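You operate a simulated robot arm through the tools that you are given. There is no shell and no other tool.

You run a simulated two-armed robot. Do the job below in one go: nothing can be reset, and whatever is moved stays where it is left.

## Task
Close down the air pump and swing the arm back to the wall.
Fine: pump off, bleed it to 0, then pump knob closed; arm knob closed.

Only the result counts: the job must be done as asked and must still hold three seconds after the hand-in. Knocking over, shifting, dropping, spilling or breaking anything else fails it.

## Robot
Two 7-joint arms with fingered hands on one trunk that stands fixed in place. Base frame: the origin is at the foot of the trunk, x ahead of it, y to its left, z up. Units: m, rad, N and s.
The left shoulder is at [0.019, 0.163, 1.192], the right one opposite. Each reaches about 1.215 m from its shoulder. Payload 4 kg a hand.
The TCP of each hand is the grasp point between the finger pads, 0.036 m short of the fingertips. In the tool frame z runs along the fingers and y along their closing line. The gripper opens to 0.124 m; its body begins 0.042 m behind the TCP. The gripper is a hand of 4 fingers: y runs from the thumb to the fingers, the wrist lies at [-0.015, -0.099, -0.189] in the tool frame, and closing takes about 1.5 s.
Orientation is that of the tool frame in the base frame, as a unit quaternion [x, y, z, w]. With the fingers straight down and the wrist toward the robot, the tool's x, y and z point along [0, 1, 0], [1, 0, 0] and [0, 0, -1] of the base frame.

## Interface
- The arms move only by the tool servo_tool. It takes "left_series", "right_series" or both (then of equal length, played together; a hand with none holds still); each is a list of rows, each an object (a shift or turn left out is 0, a gripper value left out holds the last) with "translation": the shift along the base's x, y, z in units of 20 mm (1.0 is 20 mm), a list of three; "turn": the turn, a rotation vector about the base's x, y, z in units of 5 degrees (1.0 is 5 degrees), a list of three. In form: [{"translation": [x, y, z], "turn": [wx, wy, wz]}, ...]. A call has 1 to 20 rows; each row shifts and turns the commanded pose from where the row before left it. "left_gripper" and "right_gripper" are, for a hand that has rows, the closure, from 0 (fully open) to 1 (shut), set as the call begins (left out, the last holds). A call with a number of a shift or a turn outside -1 to 1 is refused whole. Rows are played at 5 a second. More than 0.05 m and 0.15 rad between two rows, or a gripper value outside its range, and nothing of the call is played. A pose out of reach is approached as far as the arm can. The call stops where the force on the tool passes 40 N (or 10 N more than at its start, if that is more) or the arm is blocked; 0.2 s more then pass. The fingers move at their own pace (about 0.045 m/s each) and stop on an object; they squeeze with about 30 N. The grip force told is the motor's: it shows also when the fingers shut on nothing. Time passes only in rows, and 0.2 s behind the last, so rows that do not move let the fingers close. It gives the time, the measured TCP pose, the force on the tool (base axes), the opening and the grip force at its end, in the units of the frame above (readings bear some noise), with the torque about the TCP (base axes, N m) and any sound that the robot's microphone picked up.
- Cameras (640 x 400 px; columns grow to the right, rows downward): "scene" is now at [0.0926, 0.0553, 1.4651]; the picture's right is [0.60, -0.80, -0.02], its down [-0.18, -0.11, -0.98] and it looks along [0.78, 0.60, -0.21] (base axes); focal length 214 px, centre (320, 200). "left" rides on the left gripper at [-0.075, -0.086, -0.123] in its tool frame; the picture's right is [-0.70, -0.34, 0.63], its down [0.64, -0.68, 0.35] and it looks along [0.32, 0.65, 0.69] (tool axes); focal length 275 px, centre (320, 200). "right" rides on the right gripper at [0.075, -0.086, -0.123] in its tool frame; the picture's right is [-0.70, 0.34, -0.63], its down [-0.64, -0.68, 0.35] and it looks along [-0.32, 0.65, 0.69] (tool axes); focal length 275 px, centre (320, 200). There is no depth. A picture from a camera that has moved, and an enlarged one, comes with that camera's place and axes in the base frame and with its lens. The place of the scene camera against the robot may be out by one fixed shift of up to 0.018 m in any direction.
- camera(camera): a new picture of that camera. It takes no simulated time.
- raise_lower(by): moves the trunk up (or, below 0, down) by that many m; the arms and the scene camera ride with it, the base frame stays. It gives what a move gives, with no picture.
- hand_shape(shape, hand): the hand has 4 fingers and takes this shape, open, in about a second: jaw (thumb against the fingers, like two jaws); tri (thumb and two fingers); tip (a fingertip pinch); poke (one finger out to press); point (the index stretched); flat (the hand flat); cup (the hand cupped); fist (a fist). The gripper value then closes the fingers along that shape, each until it touches; the sizes above hold for jaw. It gives what a move gives, with no picture.
- turn_head(pan, tilt): turns the head with the scene camera to pan (to the left, within 1.501 rad either way) and tilt (down, from -0.506 to 1.204), counted from straight ahead of the robot (the tilt from the chest, where the trunk bows). It gives what a move gives.
- close_up(camera, box): a new picture of the part [left, top, right, bottom] of that camera's present view, enlarged. It takes no simulated time.
- finish_job(): hands the job in; it is judged then, once.

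Places have to be worked out from the pictures, the camera data and where the tool is seen. Open the grippers and draw the arms clear of the work before you hand the job in, unless the task says otherwise.

The tools are called after "Call:" as a command line: name --argument value ..., lists and objects as JSON in quotes. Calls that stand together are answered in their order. servo_tool: Moves the arms, as the interface text tells. Its arguments: {"type":"object","properties":{"left_series":{"type":"array","items":{"type":"object","properties":{"translation":{"type":"array","items":{"type":"number"}},"turn":{"type":"array","items":{"type":"number"}}}}},"left_gripper":{"type":"number"},"right_series":{"type":"array","items":{"type":"object","properties":{"translation":{"type":"array","items":{"type":"number"}},"turn":{"type":"array","items":{"type":"number"}}}}},"right_gripper":{"type":"number"}},"required":[]} The other tools are called the same way: raise_lower (by) moves the trunk up or down; hand_shape (shape, hand) gives the hand a shape; turn_head (pan, tilt) turns the head that bears the scene camera; camera (camera) takes a picture; close_up (camera, box) takes an enlarged picture of a part of a camera's view; finish_job () hands the job in.

At the start:

```text
t: 0.0
left_tcp_pos: [0.5164, 0.6168, 1.5777]
left_orientation: [0.707, 0.707, 0.0, 0.0]
left_ft_force: [-0.1, -0.3, -0.3]
left_ft_torque: [0.04, 0.01, -0.04]
left_finger_gap: 0.1236
left_grasp_force: 0.1
left_shape: jaw
right_tcp_pos: [0.6209, 0.1173, 1.595]
right_orientation: [0.707, 0.707, 0.0, 0.0]
right_ft_force: [-0.4, 0.2, -0.1]
right_ft_torque: [-0.03, 0.01, 0.03]
right_finger_gap: 0.1235
right_grasp_force: 0.1
right_shape: jaw
trunk travel left (down, up): [-0.35, 0.128]
head pan, tilt (commanded): [0.649, 0.178]
```

scene: 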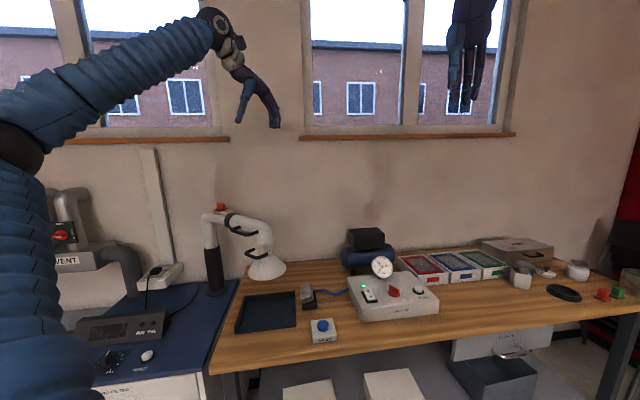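
right: 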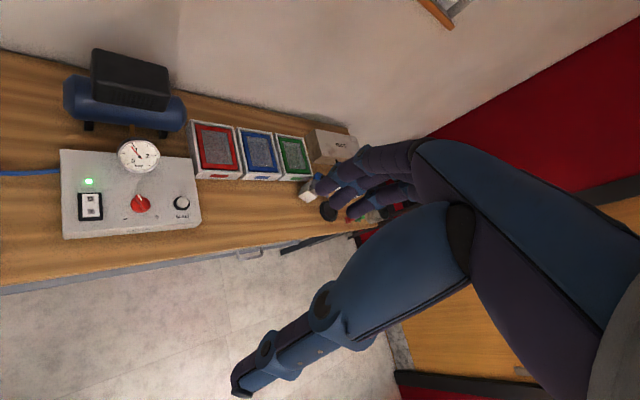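
left: 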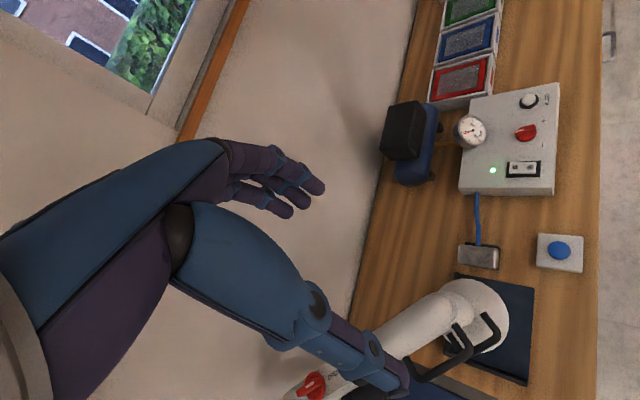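

I see an air pump panel with a rocker switch, a red knob, a bleed knob and a gauge, and a fume extraction arm with a red knob near its top. I'll take enlarged pictures to read the labels.

Call:
close_up --camera "scene" --box '[330, 220, 450, 330]'

Call:
close_up --camera "scene" --box '[180, 190, 310, 300]'

Call:
close_up --camera "right" --box '[40, 120, 220, 250]'

Call:
close_up --camera "left" --box '[440, 70, 600, 210]'

Call:
close_up --camera "scene" --box '[40, 180, 240, 380]'

Call:
close_up --camera "left" --box '[260, 270, 560, 400]'

```text
3.64 times, centred on (390, 275) of scene
camera zoom: at [0.0926, 0.0553, 1.4651], right [0.6, -0.8, -0.02], down [-0.18, -0.11, -0.98], along [0.78, 0.6, -0.21], focal length 780 px, centre (66, -73)
```

zoom: 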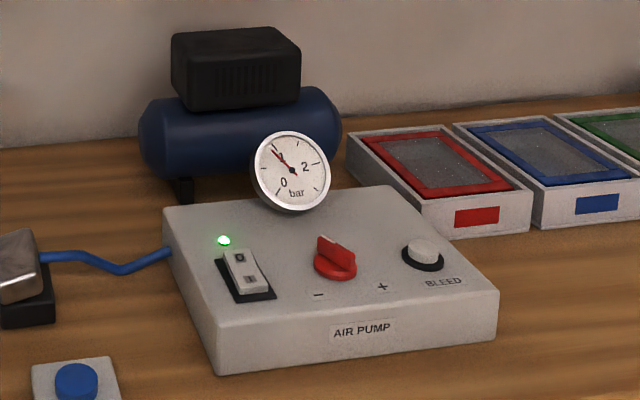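

```text
3.64 times, centred on (245, 245) of scene
camera zoom: at [0.0926, 0.0553, 1.4651], right [0.6, -0.8, -0.02], down [-0.18, -0.11, -0.98], along [0.78, 0.6, -0.21], focal length 780 px, centre (593, 36)
```

zoom: 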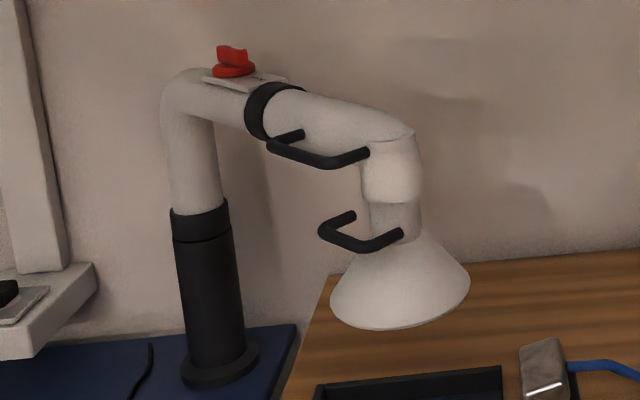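

```text
3.08 times, centred on (130, 185) of right
camera zoom: at [0.5347, 0.1909, 1.7186], right [0.34, -0.7, 0.63], down [-0.68, -0.64, -0.35], along [0.65, -0.32, -0.69], focal length 847 px, centre (905, 246)
```

zoom: 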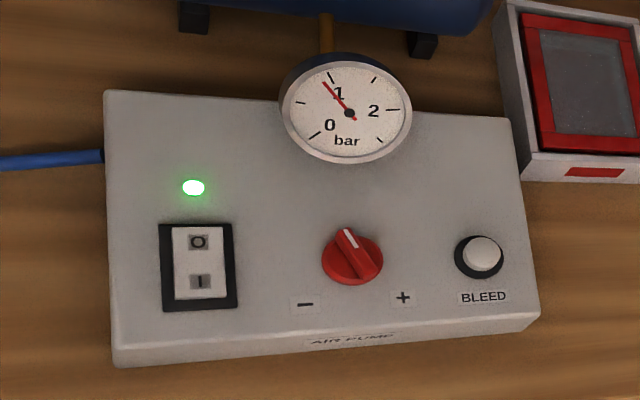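

```text
2.86 times, centred on (520, 140) of left
camera zoom: at [0.4319, 0.541, 1.7006], right [-0.34, -0.7, -0.63], down [-0.68, 0.64, -0.35], along [0.65, 0.32, -0.69], focal length 786 px, centre (-251, 371)
```

zoom: 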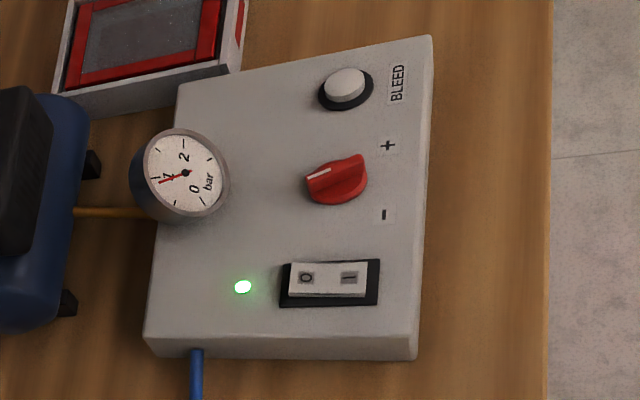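

```text
2.00 times, centred on (140, 280) of scene
camera zoom: at [0.0926, 0.0553, 1.4651], right [0.6, -0.8, -0.02], down [-0.18, -0.11, -0.98], along [0.78, 0.6, -0.21], focal length 429 px, centre (680, 40)
```

zoom: 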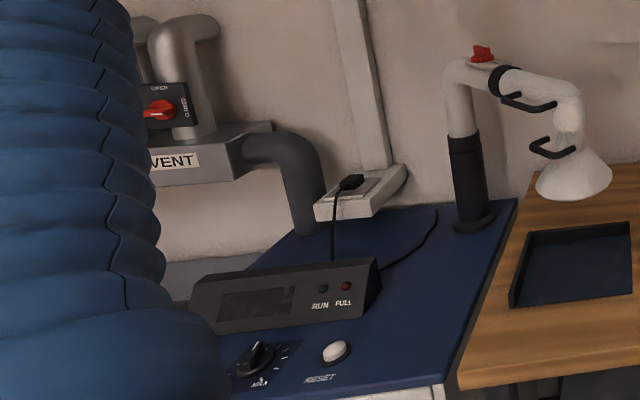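

```text
2.13 times, centred on (410, 335) of left
camera zoom: at [0.4319, 0.541, 1.7006], right [-0.34, -0.7, -0.63], down [-0.68, 0.64, -0.35], along [0.65, 0.32, -0.69], focal length 587 px, centre (128, -88)
```

zoom: 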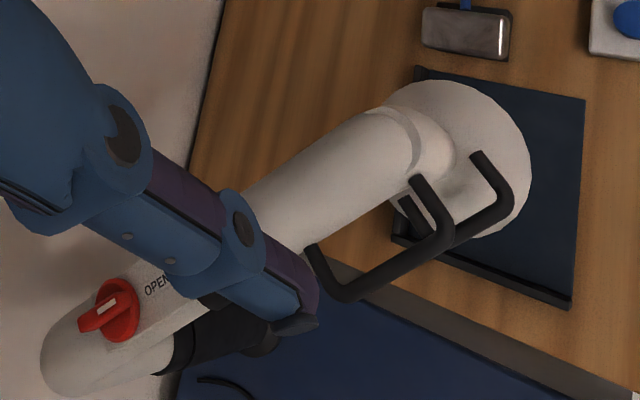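

The pump's red knob triangulates to about (0.83, 0.28, 0.93), and the bench and wall run at about 45° to the base axes. I'll turn the head to get better views of the extraction arm and the panel.

Call:
turn_head --pan 0.95 --tilt 0.25

Call:
camera --camera "scene"

Call:
close_up --camera "scene" --box '[220, 130, 440, 270]'

```text
t: 0.8
left_tcp_pos: [0.517, 0.6157, 1.5776]
left_orientation: [0.707, 0.707, 0.001, -0.001]
left_ft_force: [0.3, 1.0, -0.5]
left_ft_torque: [0.0, 0.01, 0.02]
left_finger_gap: 0.1236
left_grasp_force: 0.0
left_shape: jaw
right_tcp_pos: [0.6218, 0.1169, 1.5953]
right_orientation: [0.707, 0.707, 0.0, 0.0]
right_ft_force: [0.1, 0.4, -1.1]
right_ft_torque: [0.02, 0.0, 0.02]
right_finger_gap: 0.1237
right_grasp_force: 0.1
right_shape: jaw
trunk travel left (down, up): [-0.35, 0.128]
head pan, tilt (commanded): [0.949, 0.25]
```

```text
taken
camera scene: at [0.0727, 0.0749, 1.4592], right [0.81, -0.58, -0.03], down [-0.18, -0.2, -0.96], along [0.55, 0.79, -0.27], focal length 214 px, centre (320, 200)
```

scene: 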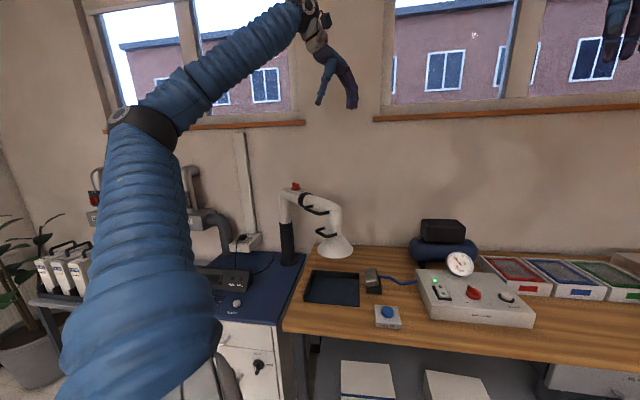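

```text
2.86 times, centred on (330, 200) of scene
camera zoom: at [0.0727, 0.0749, 1.4592], right [0.81, -0.58, -0.03], down [-0.18, -0.2, -0.96], along [0.55, 0.79, -0.27], focal length 613 px, centre (291, 200)
```

zoom: 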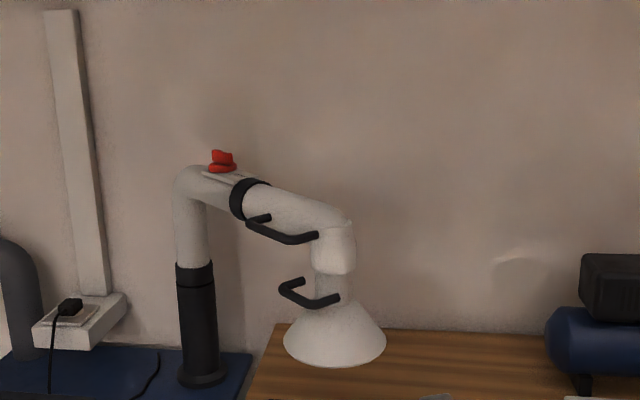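

The extraction arm stands on a post by the wall and points out into the room. I'll deal with the pump first, so I'm shaping the right hand to poke to find out where its fingertip sits.

Call:
hand_shape --hand "right" --shape "poke"

Call:
turn_head --pan 0.4 --tilt 0.1

Call:
camera --camera "right"

Call:
camera --camera "scene"

```text
t: 1.7
left_tcp_pos: [0.5166, 0.6165, 1.5792]
left_orientation: [0.708, 0.707, -0.001, 0.0]
left_ft_force: [-0.1, 0.2, 0.5]
left_ft_torque: [0.01, -0.02, 0.03]
left_finger_gap: 0.1236
left_grasp_force: 0.1
left_shape: jaw
right_tcp_pos: [0.6208, 0.1167, 1.5954]
right_orientation: [0.707, 0.707, 0.0, 0.0]
right_ft_force: [0.0, 0.2, -0.3]
right_ft_torque: [-0.01, -0.01, 0.02]
right_finger_gap: 0.0
right_grasp_force: 0.0
right_shape: poke
trunk travel left (down, up): [-0.35, 0.128]
head pan, tilt (commanded): [0.949, 0.25]
```

```text
t: 2.7
left_tcp_pos: [0.5175, 0.6162, 1.5781]
left_orientation: [0.708, 0.707, 0.0, 0.0]
left_ft_force: [-0.7, 0.8, -0.7]
left_ft_torque: [0.0, 0.0, -0.05]
left_finger_gap: 0.1236
left_grasp_force: 0.1
left_shape: jaw
right_tcp_pos: [0.6198, 0.1168, 1.5956]
right_orientation: [0.707, 0.707, 0.0, 0.0]
right_ft_force: [0.5, 0.3, 0.1]
right_ft_torque: [0.01, 0.0, 0.01]
right_finger_gap: 0.0001
right_grasp_force: 0.1
right_shape: poke
trunk travel left (down, up): [-0.35, 0.128]
head pan, tilt (commanded): [0.4, 0.099]
```

```text
taken
camera right: at [0.5347, 0.191, 1.7186], right [0.34, -0.7, 0.63], down [-0.68, -0.64, -0.35], along [0.65, -0.32, -0.69], focal length 275 px, centre (320, 200)
```

right: 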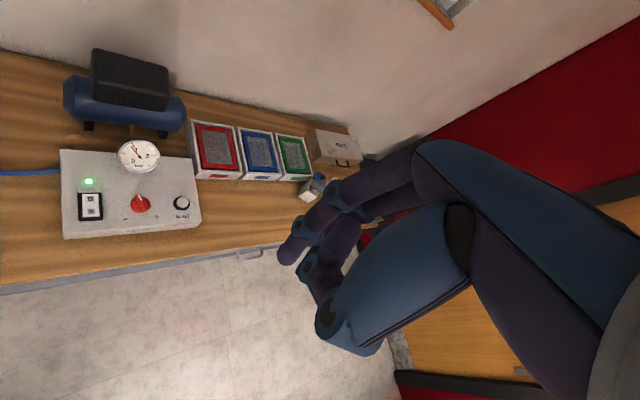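

```text
taken
camera scene: at [0.1036, 0.035, 1.4719], right [0.39, -0.92, -0.02], down [-0.13, -0.04, -0.99], along [0.91, 0.39, -0.14], focal length 214 px, centre (320, 200)
```

scene: 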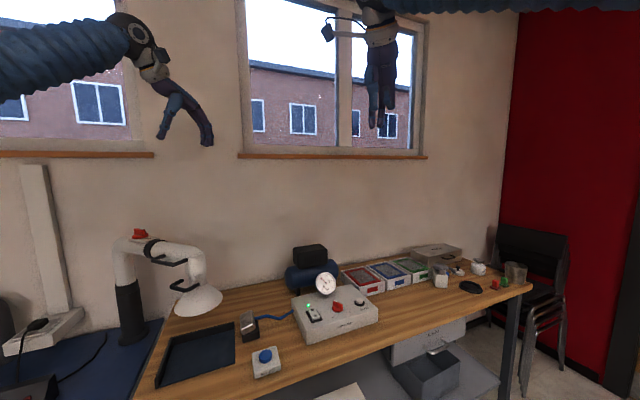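

In poke shape the index fingertip lies almost on the tool axis, about 0.036 m past the TCP. I put the rocker's O end at about (0.778, 0.364, 0.925), so I'll move the right hand to above it.

Call:
servo_tool --right_series '[{"translation": [0.55, 0.86, -1]}, {"translation": [0.55, 0.86, -1]}, {"translation": [0.55, 0.86, -1]}, {"translation": [0.55, 0.86, -1]}, {"translation": [0.55, 0.86, -1]}, {"translation": [0.55, 0.86, -1]}, {"translation": [0.55, 0.86, -1]}, {"translation": [0.55, 0.86, -1]}, {"translation": [0.55, 0.86, -1]}, {"translation": [0.55, 0.86, -1]}, {"translation": [0.55, 0.86, -1]}, {"translation": [0.55, 0.86, -1]}, {"translation": [0.55, 0.86, -1]}, {"translation": [0.55, 0.86, -1]}, {"translation": [0, 0, -1]}, {"translation": [0, 0, -1]}, {"translation": [0, 0, -1]}, {"translation": [0, 0, -1]}, {"translation": [0, 0, -1]}, {"translation": [0, 0, -1]}]'

Call:
camera --camera "right"

Call:
camera --camera "scene"

```text
t: 6.9
left_tcp_pos: [0.5186, 0.616, 1.5773]
left_orientation: [0.707, 0.707, 0.0, 0.0]
left_ft_force: [0.4, -0.6, 0.3]
left_ft_torque: [-0.01, 0.04, 0.03]
left_finger_gap: 0.1237
left_grasp_force: 0.1
left_shape: jaw
right_tcp_pos: [0.7761, 0.358, 1.1953]
right_orientation: [0.707, 0.707, -0.001, -0.001]
right_ft_force: [0.4, -0.2, 0.1]
right_ft_torque: [0.01, 0.01, -0.01]
right_finger_gap: 0.0001
right_grasp_force: 0.1
right_shape: poke
trunk travel left (down, up): [-0.35, 0.128]
head pan, tilt (commanded): [0.4, 0.099]
```

```text
taken
camera right: at [0.6889, 0.4312, 1.3179], right [0.34, -0.7, 0.63], down [-0.68, -0.64, -0.35], along [0.65, -0.32, -0.69], focal length 275 px, centre (320, 200)
```

right: 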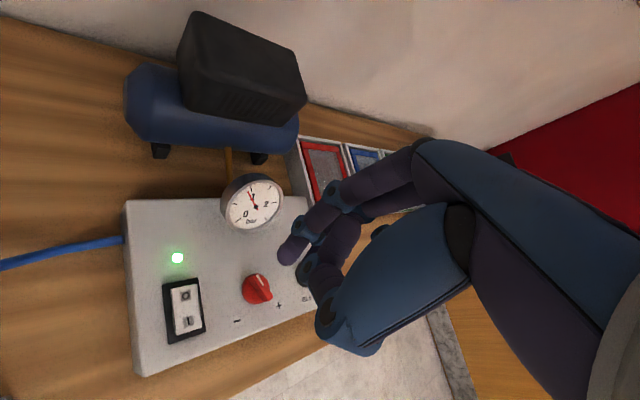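

```text
taken
camera scene: at [0.1041, 0.0349, 1.4718], right [0.39, -0.92, -0.02], down [-0.13, -0.04, -0.99], along [0.91, 0.39, -0.14], focal length 214 px, centre (320, 200)
```

scene: 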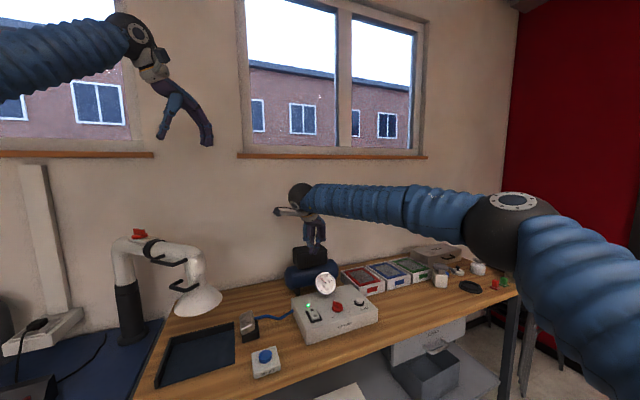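

The camera confirms O at about (0.776, 0.362), and the fingertip is above it. I'll lower to about 3 cm above the rocker and check the alignment.

Call:
servo_tool --right_series '[{"translation": [0, 0, -1]}, {"translation": [0, 0, -1]}, {"translation": [0, 0, -1]}, {"translation": [0, 0, -1]}, {"translation": [0, 0, -1]}, {"translation": [0, 0, -1]}, {"translation": [0, 0, -1]}, {"translation": [0, 0, -1]}, {"translation": [0, 0, -1]}, {"translation": [0, 0, 0]}]'

Call:
camera --camera "right"

Call:
turn_head --pan 0.4 --tilt 0.45

Call:
camera --camera "scene"

```text
t: 9.1
left_tcp_pos: [0.5177, 0.6161, 1.5785]
left_orientation: [0.707, 0.707, 0.0, 0.0]
left_ft_force: [-0.3, -0.4, 0.2]
left_ft_torque: [-0.02, -0.01, -0.02]
left_finger_gap: 0.1234
left_grasp_force: 0.0
left_shape: jaw
right_tcp_pos: [0.775, 0.3571, 1.0151]
right_orientation: [0.707, 0.707, 0.0, 0.0]
right_ft_force: [0.8, 0.2, 0.2]
right_ft_torque: [-0.05, -0.01, 0.01]
right_finger_gap: 0.0
right_grasp_force: 0.1
right_shape: poke
trunk travel left (down, up): [-0.35, 0.128]
head pan, tilt (commanded): [0.4, 0.099]
```

```text
taken
camera right: at [0.6879, 0.4319, 1.139], right [0.34, -0.7, 0.63], down [-0.68, -0.64, -0.35], along [0.65, -0.32, -0.69], focal length 275 px, centre (320, 200)
```

right: 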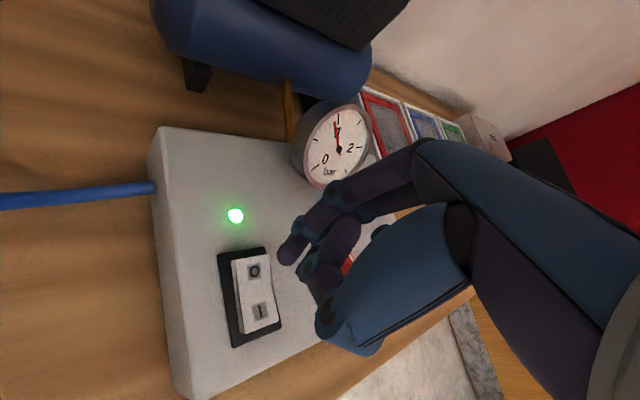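

```text
t: 9.9
left_tcp_pos: [0.5183, 0.616, 1.5778]
left_orientation: [0.707, 0.707, 0.0, 0.0]
left_ft_force: [-0.3, 0.1, 0.3]
left_ft_torque: [-0.01, -0.01, 0.03]
left_finger_gap: 0.1237
left_grasp_force: 0.1
left_shape: jaw
right_tcp_pos: [0.7737, 0.3579, 1.0165]
right_orientation: [0.708, 0.707, 0.0, -0.001]
right_ft_force: [0.3, -0.4, -0.2]
right_ft_torque: [0.02, 0.03, 0.0]
right_finger_gap: 0.0
right_grasp_force: 0.1
right_shape: poke
trunk travel left (down, up): [-0.35, 0.128]
head pan, tilt (commanded): [0.4, 0.45]
```

```text
taken
camera scene: at [0.1023, 0.035, 1.4394], right [0.39, -0.92, -0.02], down [-0.44, -0.17, -0.88], along [0.81, 0.35, -0.47], focal length 214 px, centre (320, 200)
```

scene: 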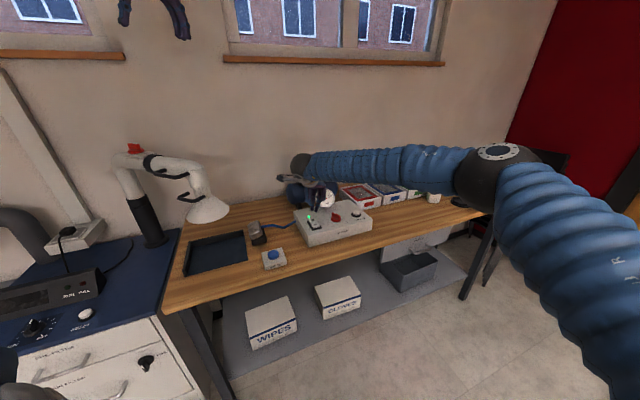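

The fingertip is at about (0.778, 0.362), directly over O. I'll nudge it slightly outward and lower it gently.

Call:
servo_tool --right_series '[{"translation": [0.15, 0.1, -0.8]}, {"translation": [0, 0, -0.8]}, {"translation": [0, 0, -0.4]}, {"translation": [0, 0, -0.2]}, {"translation": [0, 0, -0.2]}]'

Call:
camera --camera "right"

```text
t: 11.1
left_tcp_pos: [0.5162, 0.6162, 1.58]
left_orientation: [0.708, 0.707, 0.0, 0.001]
left_ft_force: [-0.6, 0.5, 0.2]
left_ft_torque: [0.01, -0.02, -0.02]
left_finger_gap: 0.1236
left_grasp_force: 0.1
left_shape: jaw
right_tcp_pos: [0.7796, 0.3603, 0.9722]
right_orientation: [0.708, 0.706, 0.002, 0.0]
right_ft_force: [8.7, 5.8, 27.5]
right_ft_torque: [-0.12, -0.23, 0.11]
right_finger_gap: 0.0001
right_grasp_force: 0.1
right_shape: poke
trunk travel left (down, up): [-0.35, 0.128]
head pan, tilt (commanded): [0.4, 0.45]
```

```text
taken
camera right: at [0.6914, 0.4338, 1.0946], right [0.33, -0.7, 0.63], down [-0.68, -0.64, -0.35], along [0.65, -0.31, -0.69], focal length 275 px, centre (320, 200)
```

right: 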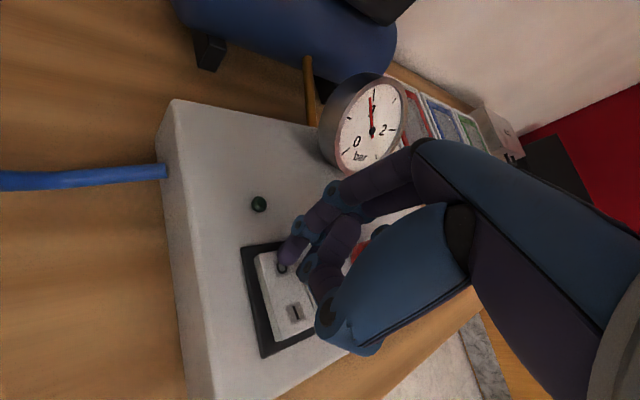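

The LED is off, so the pump is off. I'll lift and move over to BLEED at about (0.90, 0.213).

Call:
servo_tool --right_series '[{"translation": [0, 0, 1]}, {"translation": [0, 0, 1]}, {"translation": [0, 0, 1]}, {"translation": [0, 0, 1]}, {"translation": [0.74, -0.95, 0]}, {"translation": [0.74, -0.95, 0]}, {"translation": [0.74, -0.95, 0]}, {"translation": [0.74, -0.95, 0]}, {"translation": [0.74, -0.95, 0]}, {"translation": [0.74, -0.95, 0]}, {"translation": [0.74, -0.95, 0]}, {"translation": [0.74, -0.95, 0]}, {"translation": [0, 0, 0]}]'

Call:
camera --camera "right"

Call:
close_up --camera "scene" --box '[260, 150, 400, 260]'

```text
t: 13.9
left_tcp_pos: [0.5171, 0.6173, 1.5772]
left_orientation: [0.707, 0.707, -0.001, 0.0]
left_ft_force: [-0.1, -0.1, 0.3]
left_ft_torque: [0.0, 0.02, -0.01]
left_finger_gap: 0.1236
left_grasp_force: 0.1
left_shape: jaw
right_tcp_pos: [0.8978, 0.2077, 1.0466]
right_orientation: [0.707, 0.707, 0.001, 0.001]
right_ft_force: [0.3, 0.2, 0.0]
right_ft_torque: [-0.01, -0.02, -0.01]
right_finger_gap: 0.0
right_grasp_force: 0.1
right_shape: poke
trunk travel left (down, up): [-0.35, 0.128]
head pan, tilt (commanded): [0.4, 0.45]
```

```text
taken
camera right: at [0.81, 0.2818, 1.1698], right [0.34, -0.7, 0.63], down [-0.68, -0.64, -0.35], along [0.65, -0.32, -0.69], focal length 275 px, centre (320, 200)
```

right: 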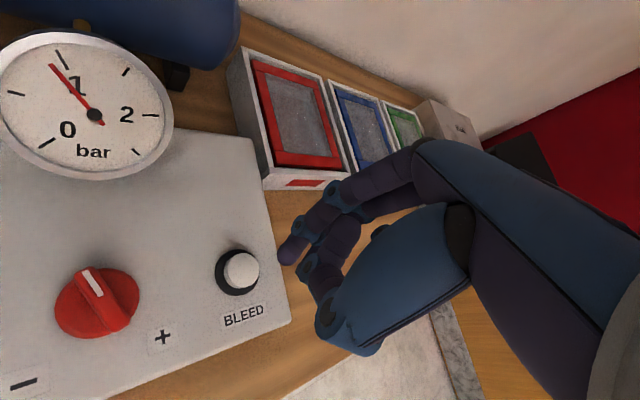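

```text
3.64 times, centred on (330, 205) of scene
camera zoom: at [0.102, 0.0354, 1.4393], right [0.39, -0.92, -0.02], down [-0.44, -0.17, -0.88], along [0.81, 0.35, -0.47], focal length 780 px, centre (284, 182)
```

zoom: 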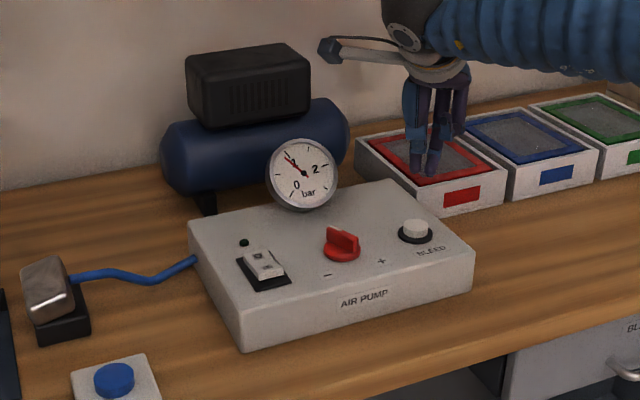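

The fingertip is lined up over the BLEED button. I'll lower onto it in small steps.

Call:
servo_tool --right_series '[{"translation": [0, 0, -1]}, {"translation": [0, 0, -1]}, {"translation": [0, 0, -0.5]}, {"translation": [0, 0, -0.25]}, {"translation": [0, 0, -0.25]}, {"translation": [0, 0, 0]}]'

Call:
camera --camera "right"

```text
t: 15.3
left_tcp_pos: [0.5172, 0.6159, 1.5778]
left_orientation: [0.707, 0.707, 0.0, 0.0]
left_ft_force: [0.9, -0.3, -0.3]
left_ft_torque: [-0.02, -0.01, 0.06]
left_finger_gap: 0.1234
left_grasp_force: 0.0
left_shape: jaw
right_tcp_pos: [0.8964, 0.207, 0.9874]
right_orientation: [0.707, 0.707, 0.0, 0.0]
right_ft_force: [-0.2, 0.3, 0.3]
right_ft_torque: [0.02, 0.04, 0.02]
right_finger_gap: 0.0001
right_grasp_force: 0.0
right_shape: poke
trunk travel left (down, up): [-0.35, 0.128]
head pan, tilt (commanded): [0.4, 0.45]
```

```text
taken
camera right: at [0.81, 0.2819, 1.1106], right [0.34, -0.7, 0.63], down [-0.68, -0.64, -0.35], along [0.65, -0.32, -0.69], focal length 275 px, centre (320, 200)
```

right: 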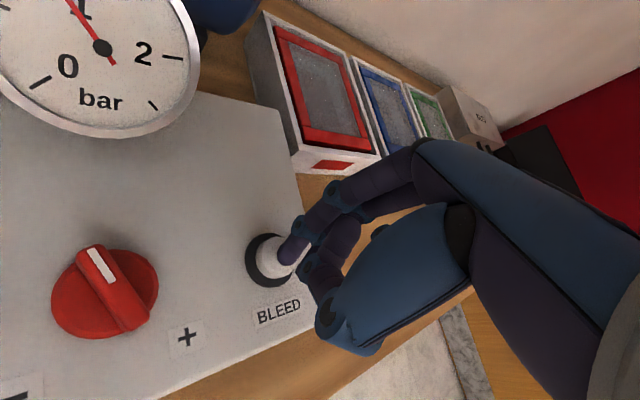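

The fingertip is just above the button. I'll press down in fine steps and hold.

Call:
servo_tool --right_series '[{"translation": [0, 0, -0.2]}, {"translation": [0, 0, -0.2]}, {"translation": [0, 0, -0.2]}, {"translation": [0, 0, -0.15]}, {"translation": [0, 0, 0]}]'

Call:
camera --camera "right"

```text
t: 16.5
left_tcp_pos: [0.5181, 0.6166, 1.5785]
left_orientation: [0.707, 0.707, -0.001, 0.0]
left_ft_force: [0.0, -0.1, -0.4]
left_ft_torque: [-0.02, 0.01, 0.03]
left_finger_gap: 0.1236
left_grasp_force: 0.0
left_shape: jaw
right_tcp_pos: [0.8972, 0.2073, 0.9732]
right_orientation: [0.707, 0.708, 0.0, -0.001]
right_ft_force: [0.4, -0.5, 2.2]
right_ft_torque: [-0.01, -0.05, -0.01]
right_finger_gap: 0.0001
right_grasp_force: 0.1
right_shape: poke
trunk travel left (down, up): [-0.35, 0.128]
head pan, tilt (commanded): [0.4, 0.45]
```

```text
taken
camera right: at [0.81, 0.2816, 1.0958], right [0.34, -0.7, 0.63], down [-0.68, -0.64, -0.35], along [0.65, -0.32, -0.69], focal length 275 px, centre (320, 200)
```

right: 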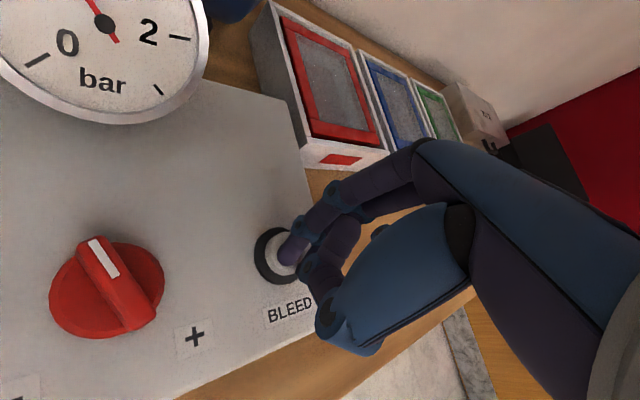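

Contact has started at about 2 N. I'll press a few millimetres more, then hold and read the gauge.

Call:
servo_tool --right_series '[{"translation": [0, 0, -0.15]}, {"translation": [0, 0, -0.15]}, {"translation": [0, 0, 0]}, {"translation": [0, 0, 0]}]'

Call:
close_up --camera "scene" --box '[300, 175, 360, 215]'

```text
t: 17.5
left_tcp_pos: [0.5172, 0.6167, 1.5779]
left_orientation: [0.707, 0.707, 0.0, 0.001]
left_ft_force: [-0.1, -0.2, 0.3]
left_ft_torque: [0.0, 0.02, 0.04]
left_finger_gap: 0.1239
left_grasp_force: 0.0
left_shape: jaw
right_tcp_pos: [0.8958, 0.2076, 0.967]
right_orientation: [0.708, 0.707, 0.001, 0.0]
right_ft_force: [2.2, 0.1, 9.2]
right_ft_torque: [0.11, -0.05, 0.01]
right_finger_gap: 0.0
right_grasp_force: 0.0
right_shape: poke
trunk travel left (down, up): [-0.35, 0.128]
head pan, tilt (commanded): [0.4, 0.45]
heard: click
```

```text
10.00 times, centred on (330, 195) of scene
camera zoom: at [0.1015, 0.0348, 1.4394], right [0.39, -0.92, -0.02], down [-0.44, -0.17, -0.88], along [0.81, 0.35, -0.47], focal length 2145 px, centre (220, 250)
```

zoom: 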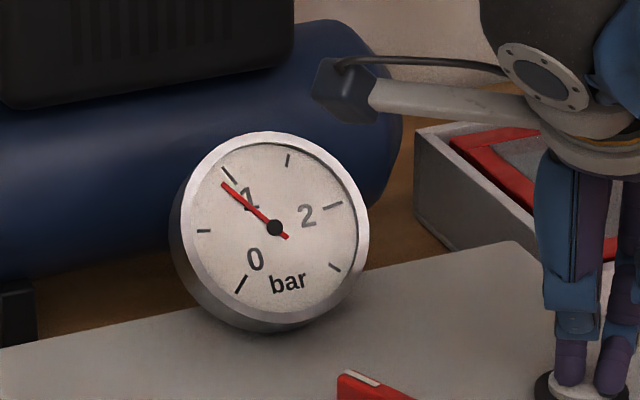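

I heard a click, and the gauge reads just under 1. I'll hold the button and watch the gauge fall.

Call:
servo_tool --right_series '[{"translation": [0, 0, 0]}, {"translation": [0, 0, 0]}, {"translation": [0, 0, 0]}, {"translation": [0, 0, 0]}, {"translation": [0, 0, 0]}, {"translation": [0, 0, 0]}, {"translation": [0, 0, 0]}, {"translation": [0, 0, 0]}, {"translation": [0, 0, 0]}, {"translation": [0, 0, 0]}]'

Call:
close_up --camera "scene" --box '[300, 175, 360, 215]'

```text
t: 19.7
left_tcp_pos: [0.5172, 0.6147, 1.5782]
left_orientation: [0.707, 0.707, 0.0, 0.0]
left_ft_force: [0.9, 0.0, 0.1]
left_ft_torque: [0.01, -0.02, 0.03]
left_finger_gap: 0.1236
left_grasp_force: 0.0
left_shape: jaw
right_tcp_pos: [0.8964, 0.2081, 0.9678]
right_orientation: [0.707, 0.707, 0.0, -0.001]
right_ft_force: [2.0, 0.4, 11.0]
right_ft_torque: [0.11, -0.09, -0.01]
right_finger_gap: 0.0002
right_grasp_force: 0.1
right_shape: poke
trunk travel left (down, up): [-0.35, 0.128]
head pan, tilt (commanded): [0.4, 0.45]
```

```text
10.00 times, centred on (330, 195) of scene
camera zoom: at [0.1014, 0.0347, 1.4394], right [0.39, -0.92, -0.02], down [-0.44, -0.17, -0.88], along [0.81, 0.35, -0.47], focal length 2145 px, centre (220, 250)
```

zoom: 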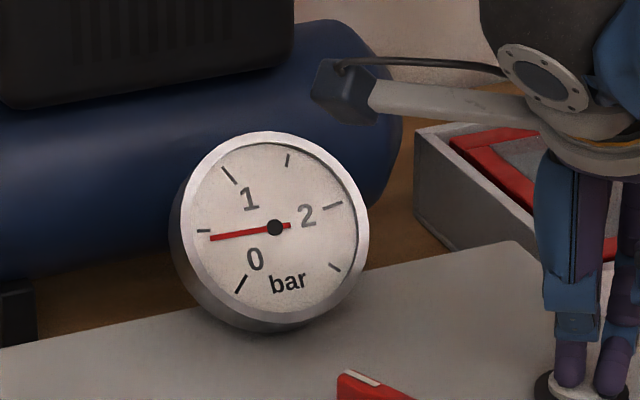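

The pressure has fallen to about 0.45 bar, so I'll keep holding.

Call:
servo_tool --right_series '[{"translation": [0, 0, 0]}, {"translation": [0, 0, 0]}, {"translation": [0, 0, 0]}, {"translation": [0, 0, 0]}, {"translation": [0, 0, 0]}, {"translation": [0, 0, 0]}, {"translation": [0, 0, 0]}, {"translation": [0, 0, 0]}, {"translation": [0, 0, 0]}, {"translation": [0, 0, 0]}, {"translation": [0, 0, 0]}, {"translation": [0, 0, 0]}, {"translation": [0, 0, 0]}, {"translation": [0, 0, 0]}, {"translation": [0, 0, 0]}]'

Call:
close_up --camera "scene" --box '[300, 175, 360, 215]'

```text
t: 22.9
left_tcp_pos: [0.5167, 0.6168, 1.5787]
left_orientation: [0.706, 0.708, 0.0, 0.0]
left_ft_force: [0.6, -0.4, -0.5]
left_ft_torque: [0.03, 0.01, 0.0]
left_finger_gap: 0.1237
left_grasp_force: 0.0
left_shape: jaw
right_tcp_pos: [0.8954, 0.2066, 0.9671]
right_orientation: [0.707, 0.707, 0.0, 0.0]
right_ft_force: [2.3, 1.4, 10.1]
right_ft_torque: [0.06, -0.06, 0.03]
right_finger_gap: 0.0
right_grasp_force: 0.0
right_shape: poke
trunk travel left (down, up): [-0.35, 0.128]
head pan, tilt (commanded): [0.4, 0.45]
```

```text
10.00 times, centred on (330, 195) of scene
camera zoom: at [0.1014, 0.0347, 1.4394], right [0.39, -0.92, -0.02], down [-0.44, -0.17, -0.88], along [0.81, 0.35, -0.47], focal length 2145 px, centre (220, 250)
```

zoom: 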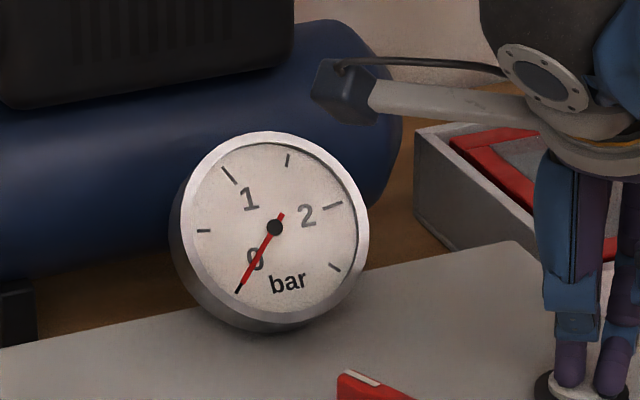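

The gauge is at or very near 0. I'll hold a few seconds longer to bleed it fully.

Call:
servo_tool --right_series '[{"translation": [0, 0, 0]}, {"translation": [0, 0, 0]}, {"translation": [0, 0, 0]}, {"translation": [0, 0, 0]}, {"translation": [0, 0, 0]}, {"translation": [0, 0, 0]}, {"translation": [0, 0, 0]}, {"translation": [0, 0, 0]}, {"translation": [0, 0, 0]}, {"translation": [0, 0, 0]}, {"translation": [0, 0, 0]}, {"translation": [0, 0, 0]}, {"translation": [0, 0, 0]}, {"translation": [0, 0, 0]}, {"translation": [0, 0, 0]}]'

Call:
close_up --camera "scene" --box '[315, 180, 345, 200]'

```text
t: 26.1
left_tcp_pos: [0.5178, 0.6142, 1.5788]
left_orientation: [0.708, 0.707, 0.0, 0.0]
left_ft_force: [0.1, -0.4, 0.0]
left_ft_torque: [-0.02, -0.01, 0.01]
left_finger_gap: 0.1236
left_grasp_force: 0.0
left_shape: jaw
right_tcp_pos: [0.8965, 0.2073, 0.9669]
right_orientation: [0.707, 0.708, 0.0, 0.0]
right_ft_force: [2.3, 0.6, 11.1]
right_ft_torque: [0.07, -0.1, 0.0]
right_finger_gap: 0.0
right_grasp_force: 0.1
right_shape: poke
trunk travel left (down, up): [-0.35, 0.128]
head pan, tilt (commanded): [0.4, 0.45]
```

```text
16.00 times, centred on (330, 190) of scene
camera zoom: at [0.1014, 0.0347, 1.4394], right [0.39, -0.92, -0.02], down [-0.44, -0.17, -0.88], along [0.81, 0.35, -0.47], focal length 3432 px, centre (160, 360)
```

zoom: 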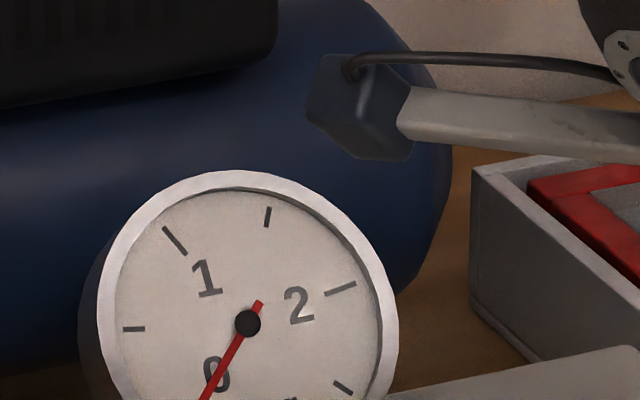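

The needle rests on 0. I'll lift off, bring the hand near the red pump knob and try the pinch shape.

Call:
servo_tool --right_series '[{"translation": [0, 0, 1]}, {"translation": [0, 0, 1]}, {"translation": [0, 0, 1]}, {"translation": [0, 0, 1]}, {"translation": [0, 0, 1]}, {"translation": [0, 0, 1]}, {"translation": [-0.55, 0.6, 0]}, {"translation": [-0.55, 0.6, 0]}, {"translation": [-0.55, 0.6, 0]}, {"translation": [-0.55, 0.6, 0]}, {"translation": [-0.55, 0.6, 0]}, {"translation": [-0.55, 0.6, 0]}, {"translation": [0, 0, 0]}]'

Call:
hand_shape --hand "right" --shape "tip"

Call:
camera --camera "right"

Call:
close_up --camera "scene" --box '[270, 140, 390, 240]'

```text
t: 28.9
left_tcp_pos: [0.5181, 0.616, 1.5781]
left_orientation: [0.707, 0.707, 0.001, 0.0]
left_ft_force: [-0.7, -1.0, -1.1]
left_ft_torque: [0.02, 0.01, -0.01]
left_finger_gap: 0.1235
left_grasp_force: 0.1
left_shape: jaw
right_tcp_pos: [0.8318, 0.2782, 1.0862]
right_orientation: [0.707, 0.707, 0.0, 0.0]
right_ft_force: [0.0, 0.3, 0.6]
right_ft_torque: [0.02, 0.01, -0.01]
right_finger_gap: 0.0002
right_grasp_force: 0.0
right_shape: poke
trunk travel left (down, up): [-0.35, 0.128]
head pan, tilt (commanded): [0.4, 0.45]
```

```text
t: 29.8
left_tcp_pos: [0.5172, 0.6155, 1.5792]
left_orientation: [0.707, 0.707, 0.0, 0.0]
left_ft_force: [-0.6, 0.2, -0.3]
left_ft_torque: [-0.01, 0.01, -0.01]
left_finger_gap: 0.1238
left_grasp_force: 0.1
left_shape: jaw
right_tcp_pos: [0.8301, 0.2793, 1.0864]
right_orientation: [0.707, 0.707, 0.0, 0.0]
right_ft_force: [-0.5, 0.8, -0.3]
right_ft_torque: [-0.03, -0.02, 0.0]
right_finger_gap: 0.1239
right_grasp_force: 0.1
right_shape: tip
trunk travel left (down, up): [-0.35, 0.128]
head pan, tilt (commanded): [0.4, 0.45]
```

```text
taken
camera right: at [0.744, 0.3536, 1.2095], right [0.34, -0.7, 0.63], down [-0.68, -0.64, -0.35], along [0.65, -0.32, -0.69], focal length 275 px, centre (320, 200)
```

right: 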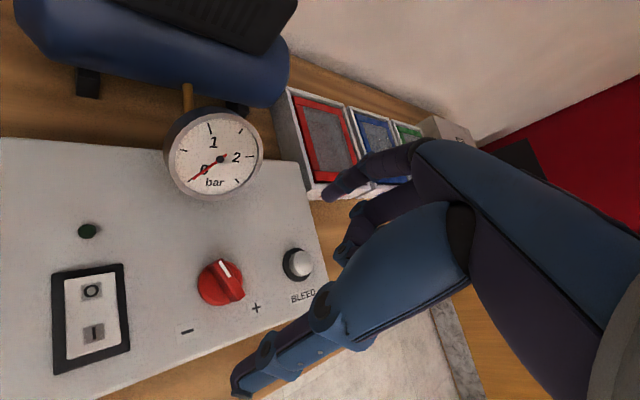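

```text
4.00 times, centred on (330, 190) of scene
camera zoom: at [0.1023, 0.0349, 1.4393], right [0.39, -0.92, -0.02], down [-0.44, -0.17, -0.88], along [0.81, 0.35, -0.47], focal length 858 px, centre (280, 240)
```

zoom: 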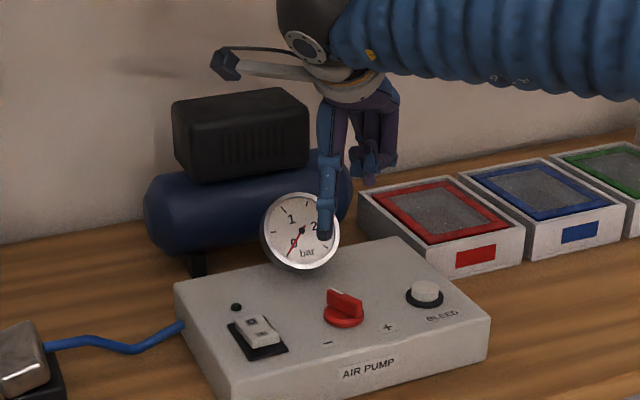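

The pump is off, the gauge reads 0 and the knob's pointer is at about 68° in the base frame. I'll yaw the hand about -22° so the pinch closes across the ridge, and half-close the fingers.

Call:
servo_tool --right_series '[{"turn": [0, 0, -1]}, {"turn": [0, 0, -1]}, {"turn": [0, 0, -1]}, {"turn": [0, 0, -1]}, {"turn": [0, 0, -0.4]}, {"turn": [0, 0, 0]}, {"turn": [0, 0, 0]}]' --right_gripper 0.6

Call:
camera --camera "right"

Call:
close_up --camera "scene" --box '[270, 140, 390, 240]'

```text
t: 31.4
left_tcp_pos: [0.5174, 0.6168, 1.5777]
left_orientation: [0.707, 0.707, 0.0, 0.0]
left_ft_force: [-0.5, -0.6, -0.8]
left_ft_torque: [0.03, 0.02, -0.02]
left_finger_gap: 0.1236
left_grasp_force: 0.1
left_shape: jaw
right_tcp_pos: [0.8311, 0.2805, 1.0864]
right_orientation: [0.83, 0.558, 0.001, 0.0]
right_ft_force: [-0.1, 0.6, -0.6]
right_ft_torque: [0.01, 0.02, 0.01]
right_finger_gap: 0.0512
right_grasp_force: 0.0
right_shape: tip
trunk travel left (down, up): [-0.35, 0.128]
head pan, tilt (commanded): [0.4, 0.45]
```

```text
taken
camera right: at [0.7782, 0.3805, 1.2094], right [0.05, -0.77, 0.63], down [-0.87, -0.34, -0.35], along [0.48, -0.54, -0.69], focal length 275 px, centre (320, 200)
```

right: 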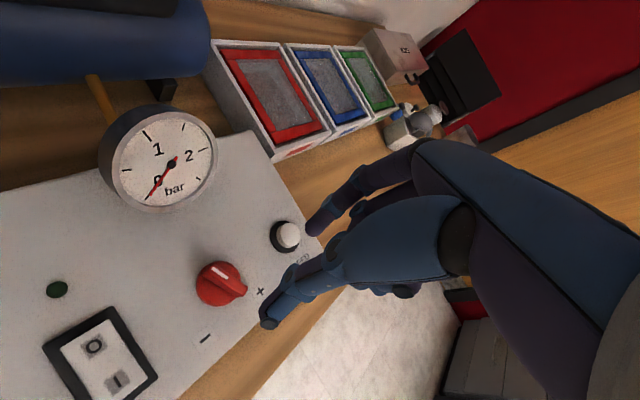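

```text
4.00 times, centred on (330, 190) of scene
camera zoom: at [0.1023, 0.0349, 1.4393], right [0.39, -0.92, -0.02], down [-0.44, -0.17, -0.88], along [0.81, 0.35, -0.47], focal length 858 px, centre (280, 240)
```

zoom: 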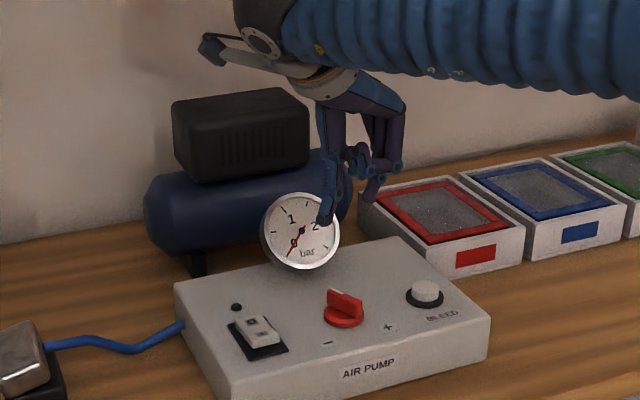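

The pinch plane lies across the ridge with the tips about 0.034 m below the TCP. I'll shift slightly and lower to just above the knob.

Call:
servo_tool --right_series '[{"translation": [0.2, 0.15, -0.9]}, {"translation": [0, 0, -0.9]}, {"translation": [0, 0, -0.9]}, {"translation": [0, 0, -0.9]}, {"translation": [0, 0, -0.6]}, {"translation": [0, 0, 0]}]' --right_gripper 0.52

Call:
camera --camera "right"

Call:
close_up --camera "scene" --box '[290, 160, 370, 230]'

```text
t: 32.8
left_tcp_pos: [0.5172, 0.6159, 1.5779]
left_orientation: [0.707, 0.707, 0.0, 0.001]
left_ft_force: [-0.2, -0.1, 0.6]
left_ft_torque: [0.01, -0.01, 0.01]
left_finger_gap: 0.1234
left_grasp_force: 0.0
left_shape: jaw
right_tcp_pos: [0.8346, 0.2827, 1.0015]
right_orientation: [0.829, 0.559, 0.001, 0.0]
right_ft_force: [0.6, 0.2, 0.3]
right_ft_torque: [0.01, 0.01, 0.0]
right_finger_gap: 0.0593
right_grasp_force: 0.1
right_shape: tip
trunk travel left (down, up): [-0.35, 0.128]
head pan, tilt (commanded): [0.4, 0.45]
```

```text
taken
camera right: at [0.7824, 0.3835, 1.1247], right [0.05, -0.77, 0.63], down [-0.87, -0.34, -0.35], along [0.48, -0.54, -0.69], focal length 275 px, centre (320, 200)
```

right: 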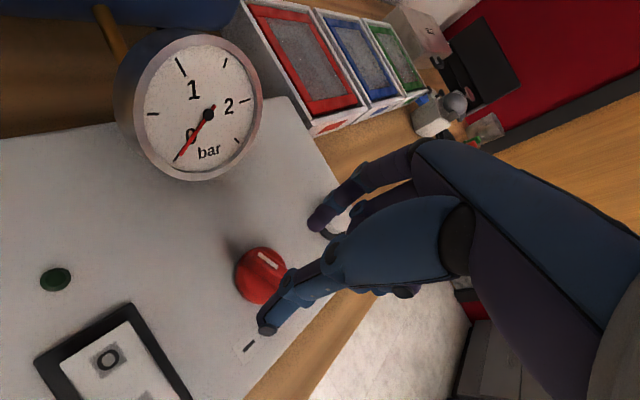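

```text
5.71 times, centred on (330, 195) of scene
camera zoom: at [0.1022, 0.035, 1.4393], right [0.39, -0.92, -0.02], down [-0.44, -0.17, -0.88], along [0.81, 0.35, -0.47], focal length 1226 px, centre (263, 229)
```

zoom: 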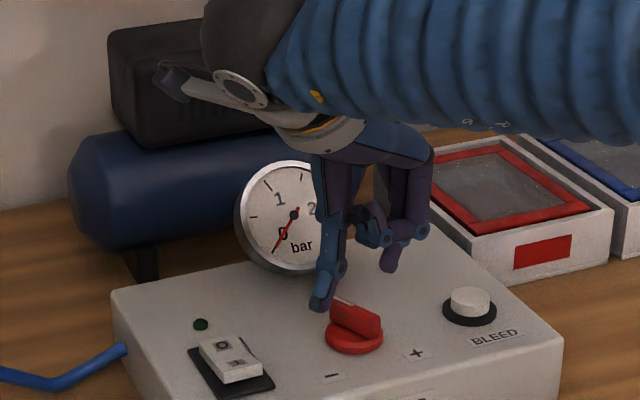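

The pinch midpoint lines up with the ridge. I'll lower another 3 cm so the tips straddle it.

Call:
servo_tool --right_series '[{"translation": [0, 0, -0.5]}, {"translation": [0, 0, -0.5]}, {"translation": [0, 0, -0.25]}, {"translation": [0, 0, -0.2]}, {"translation": [0, 0, 0]}]'

Call:
camera --camera "right"

Call:
close_up --camera "scene" --box '[290, 160, 370, 230]'

```text
t: 34.0
left_tcp_pos: [0.5175, 0.6163, 1.578]
left_orientation: [0.707, 0.707, 0.0, 0.0]
left_ft_force: [0.8, 0.3, -1.1]
left_ft_torque: [-0.01, 0.02, -0.01]
left_finger_gap: 0.1233
left_grasp_force: 0.0
left_shape: jaw
right_tcp_pos: [0.8353, 0.2817, 0.9728]
right_orientation: [0.829, 0.56, 0.0, 0.0]
right_ft_force: [0.3, -0.3, -0.6]
right_ft_torque: [0.01, -0.02, -0.02]
right_finger_gap: 0.0597
right_grasp_force: 0.1
right_shape: tip
trunk travel left (down, up): [-0.35, 0.128]
head pan, tilt (commanded): [0.4, 0.45]
```

```text
taken
camera right: at [0.7822, 0.3832, 1.0959], right [0.05, -0.77, 0.63], down [-0.87, -0.34, -0.35], along [0.48, -0.54, -0.69], focal length 275 px, centre (320, 200)
```

right: 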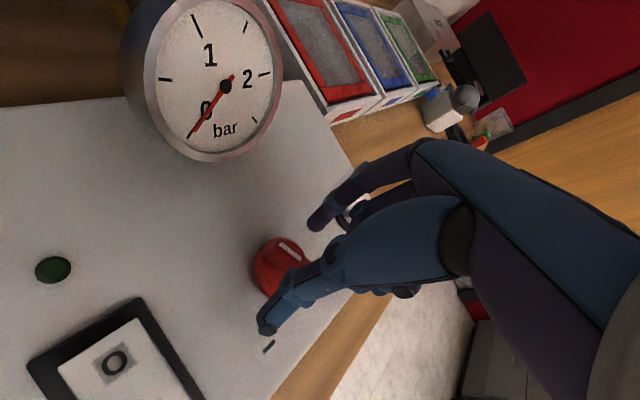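

```text
5.71 times, centred on (330, 195) of scene
camera zoom: at [0.1021, 0.0349, 1.4393], right [0.39, -0.92, -0.02], down [-0.44, -0.17, -0.88], along [0.81, 0.35, -0.47], focal length 1226 px, centre (263, 229)
```

zoom: 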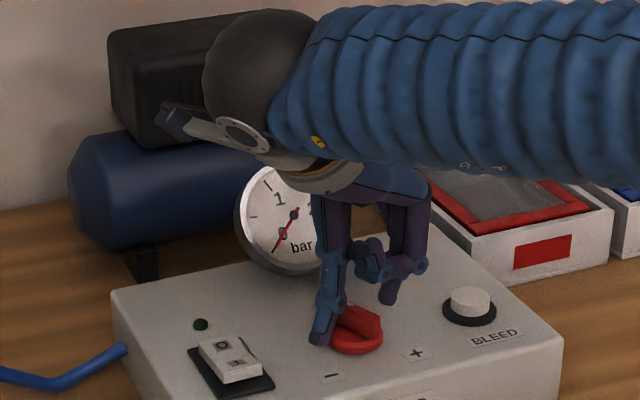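

The thumb and index straddle the knob, so I'll close the pinch.

Call:
servo_tool --right_series '[{"translation": [0, 0, 0]}, {"translation": [0, 0, 0]}, {"translation": [0, 0, 0]}, {"translation": [0, 0, 0]}, {"translation": [0, 0, 0]}, {"translation": [0, 0, 0]}, {"translation": [0, 0, 0]}]' --right_gripper 1.0

Call:
camera --camera "right"

Call:
close_up --camera "scene" --box '[290, 160, 370, 230]'

```text
t: 35.6
left_tcp_pos: [0.517, 0.6164, 1.5784]
left_orientation: [0.707, 0.707, -0.001, 0.0]
left_ft_force: [-0.1, -0.3, -0.1]
left_ft_torque: [0.0, -0.01, 0.02]
left_finger_gap: 0.1237
left_grasp_force: 0.1
left_shape: jaw
right_tcp_pos: [0.835, 0.2841, 0.9732]
right_orientation: [0.829, 0.559, 0.001, -0.001]
right_ft_force: [-2.2, 0.2, 0.0]
right_ft_torque: [-0.06, -0.08, 0.01]
right_finger_gap: 0.0099
right_grasp_force: 30.5
right_shape: tip
trunk travel left (down, up): [-0.35, 0.128]
head pan, tilt (commanded): [0.4, 0.45]
```

```text
taken
camera right: at [0.7819, 0.3833, 1.0961], right [0.05, -0.77, 0.63], down [-0.87, -0.34, -0.35], along [0.48, -0.54, -0.69], focal length 275 px, centre (320, 200)
```

right: 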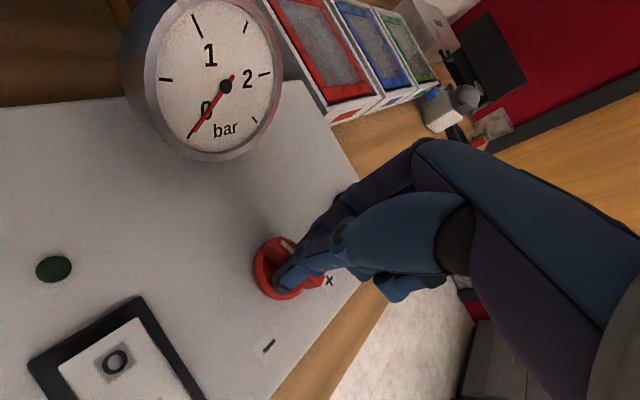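

```text
5.71 times, centred on (330, 195) of scene
camera zoom: at [0.1019, 0.0349, 1.4393], right [0.39, -0.92, -0.02], down [-0.44, -0.17, -0.88], along [0.81, 0.35, -0.47], focal length 1226 px, centre (263, 229)
```

zoom: 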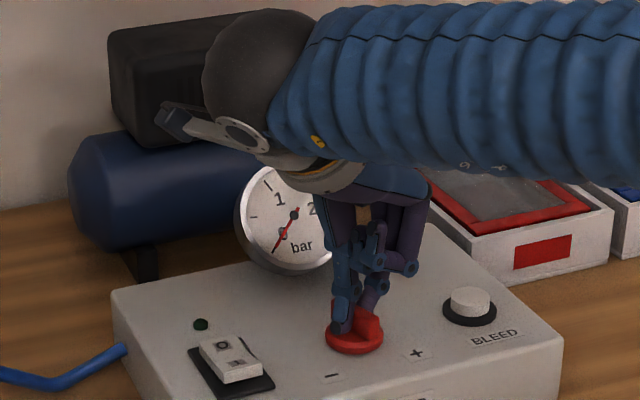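

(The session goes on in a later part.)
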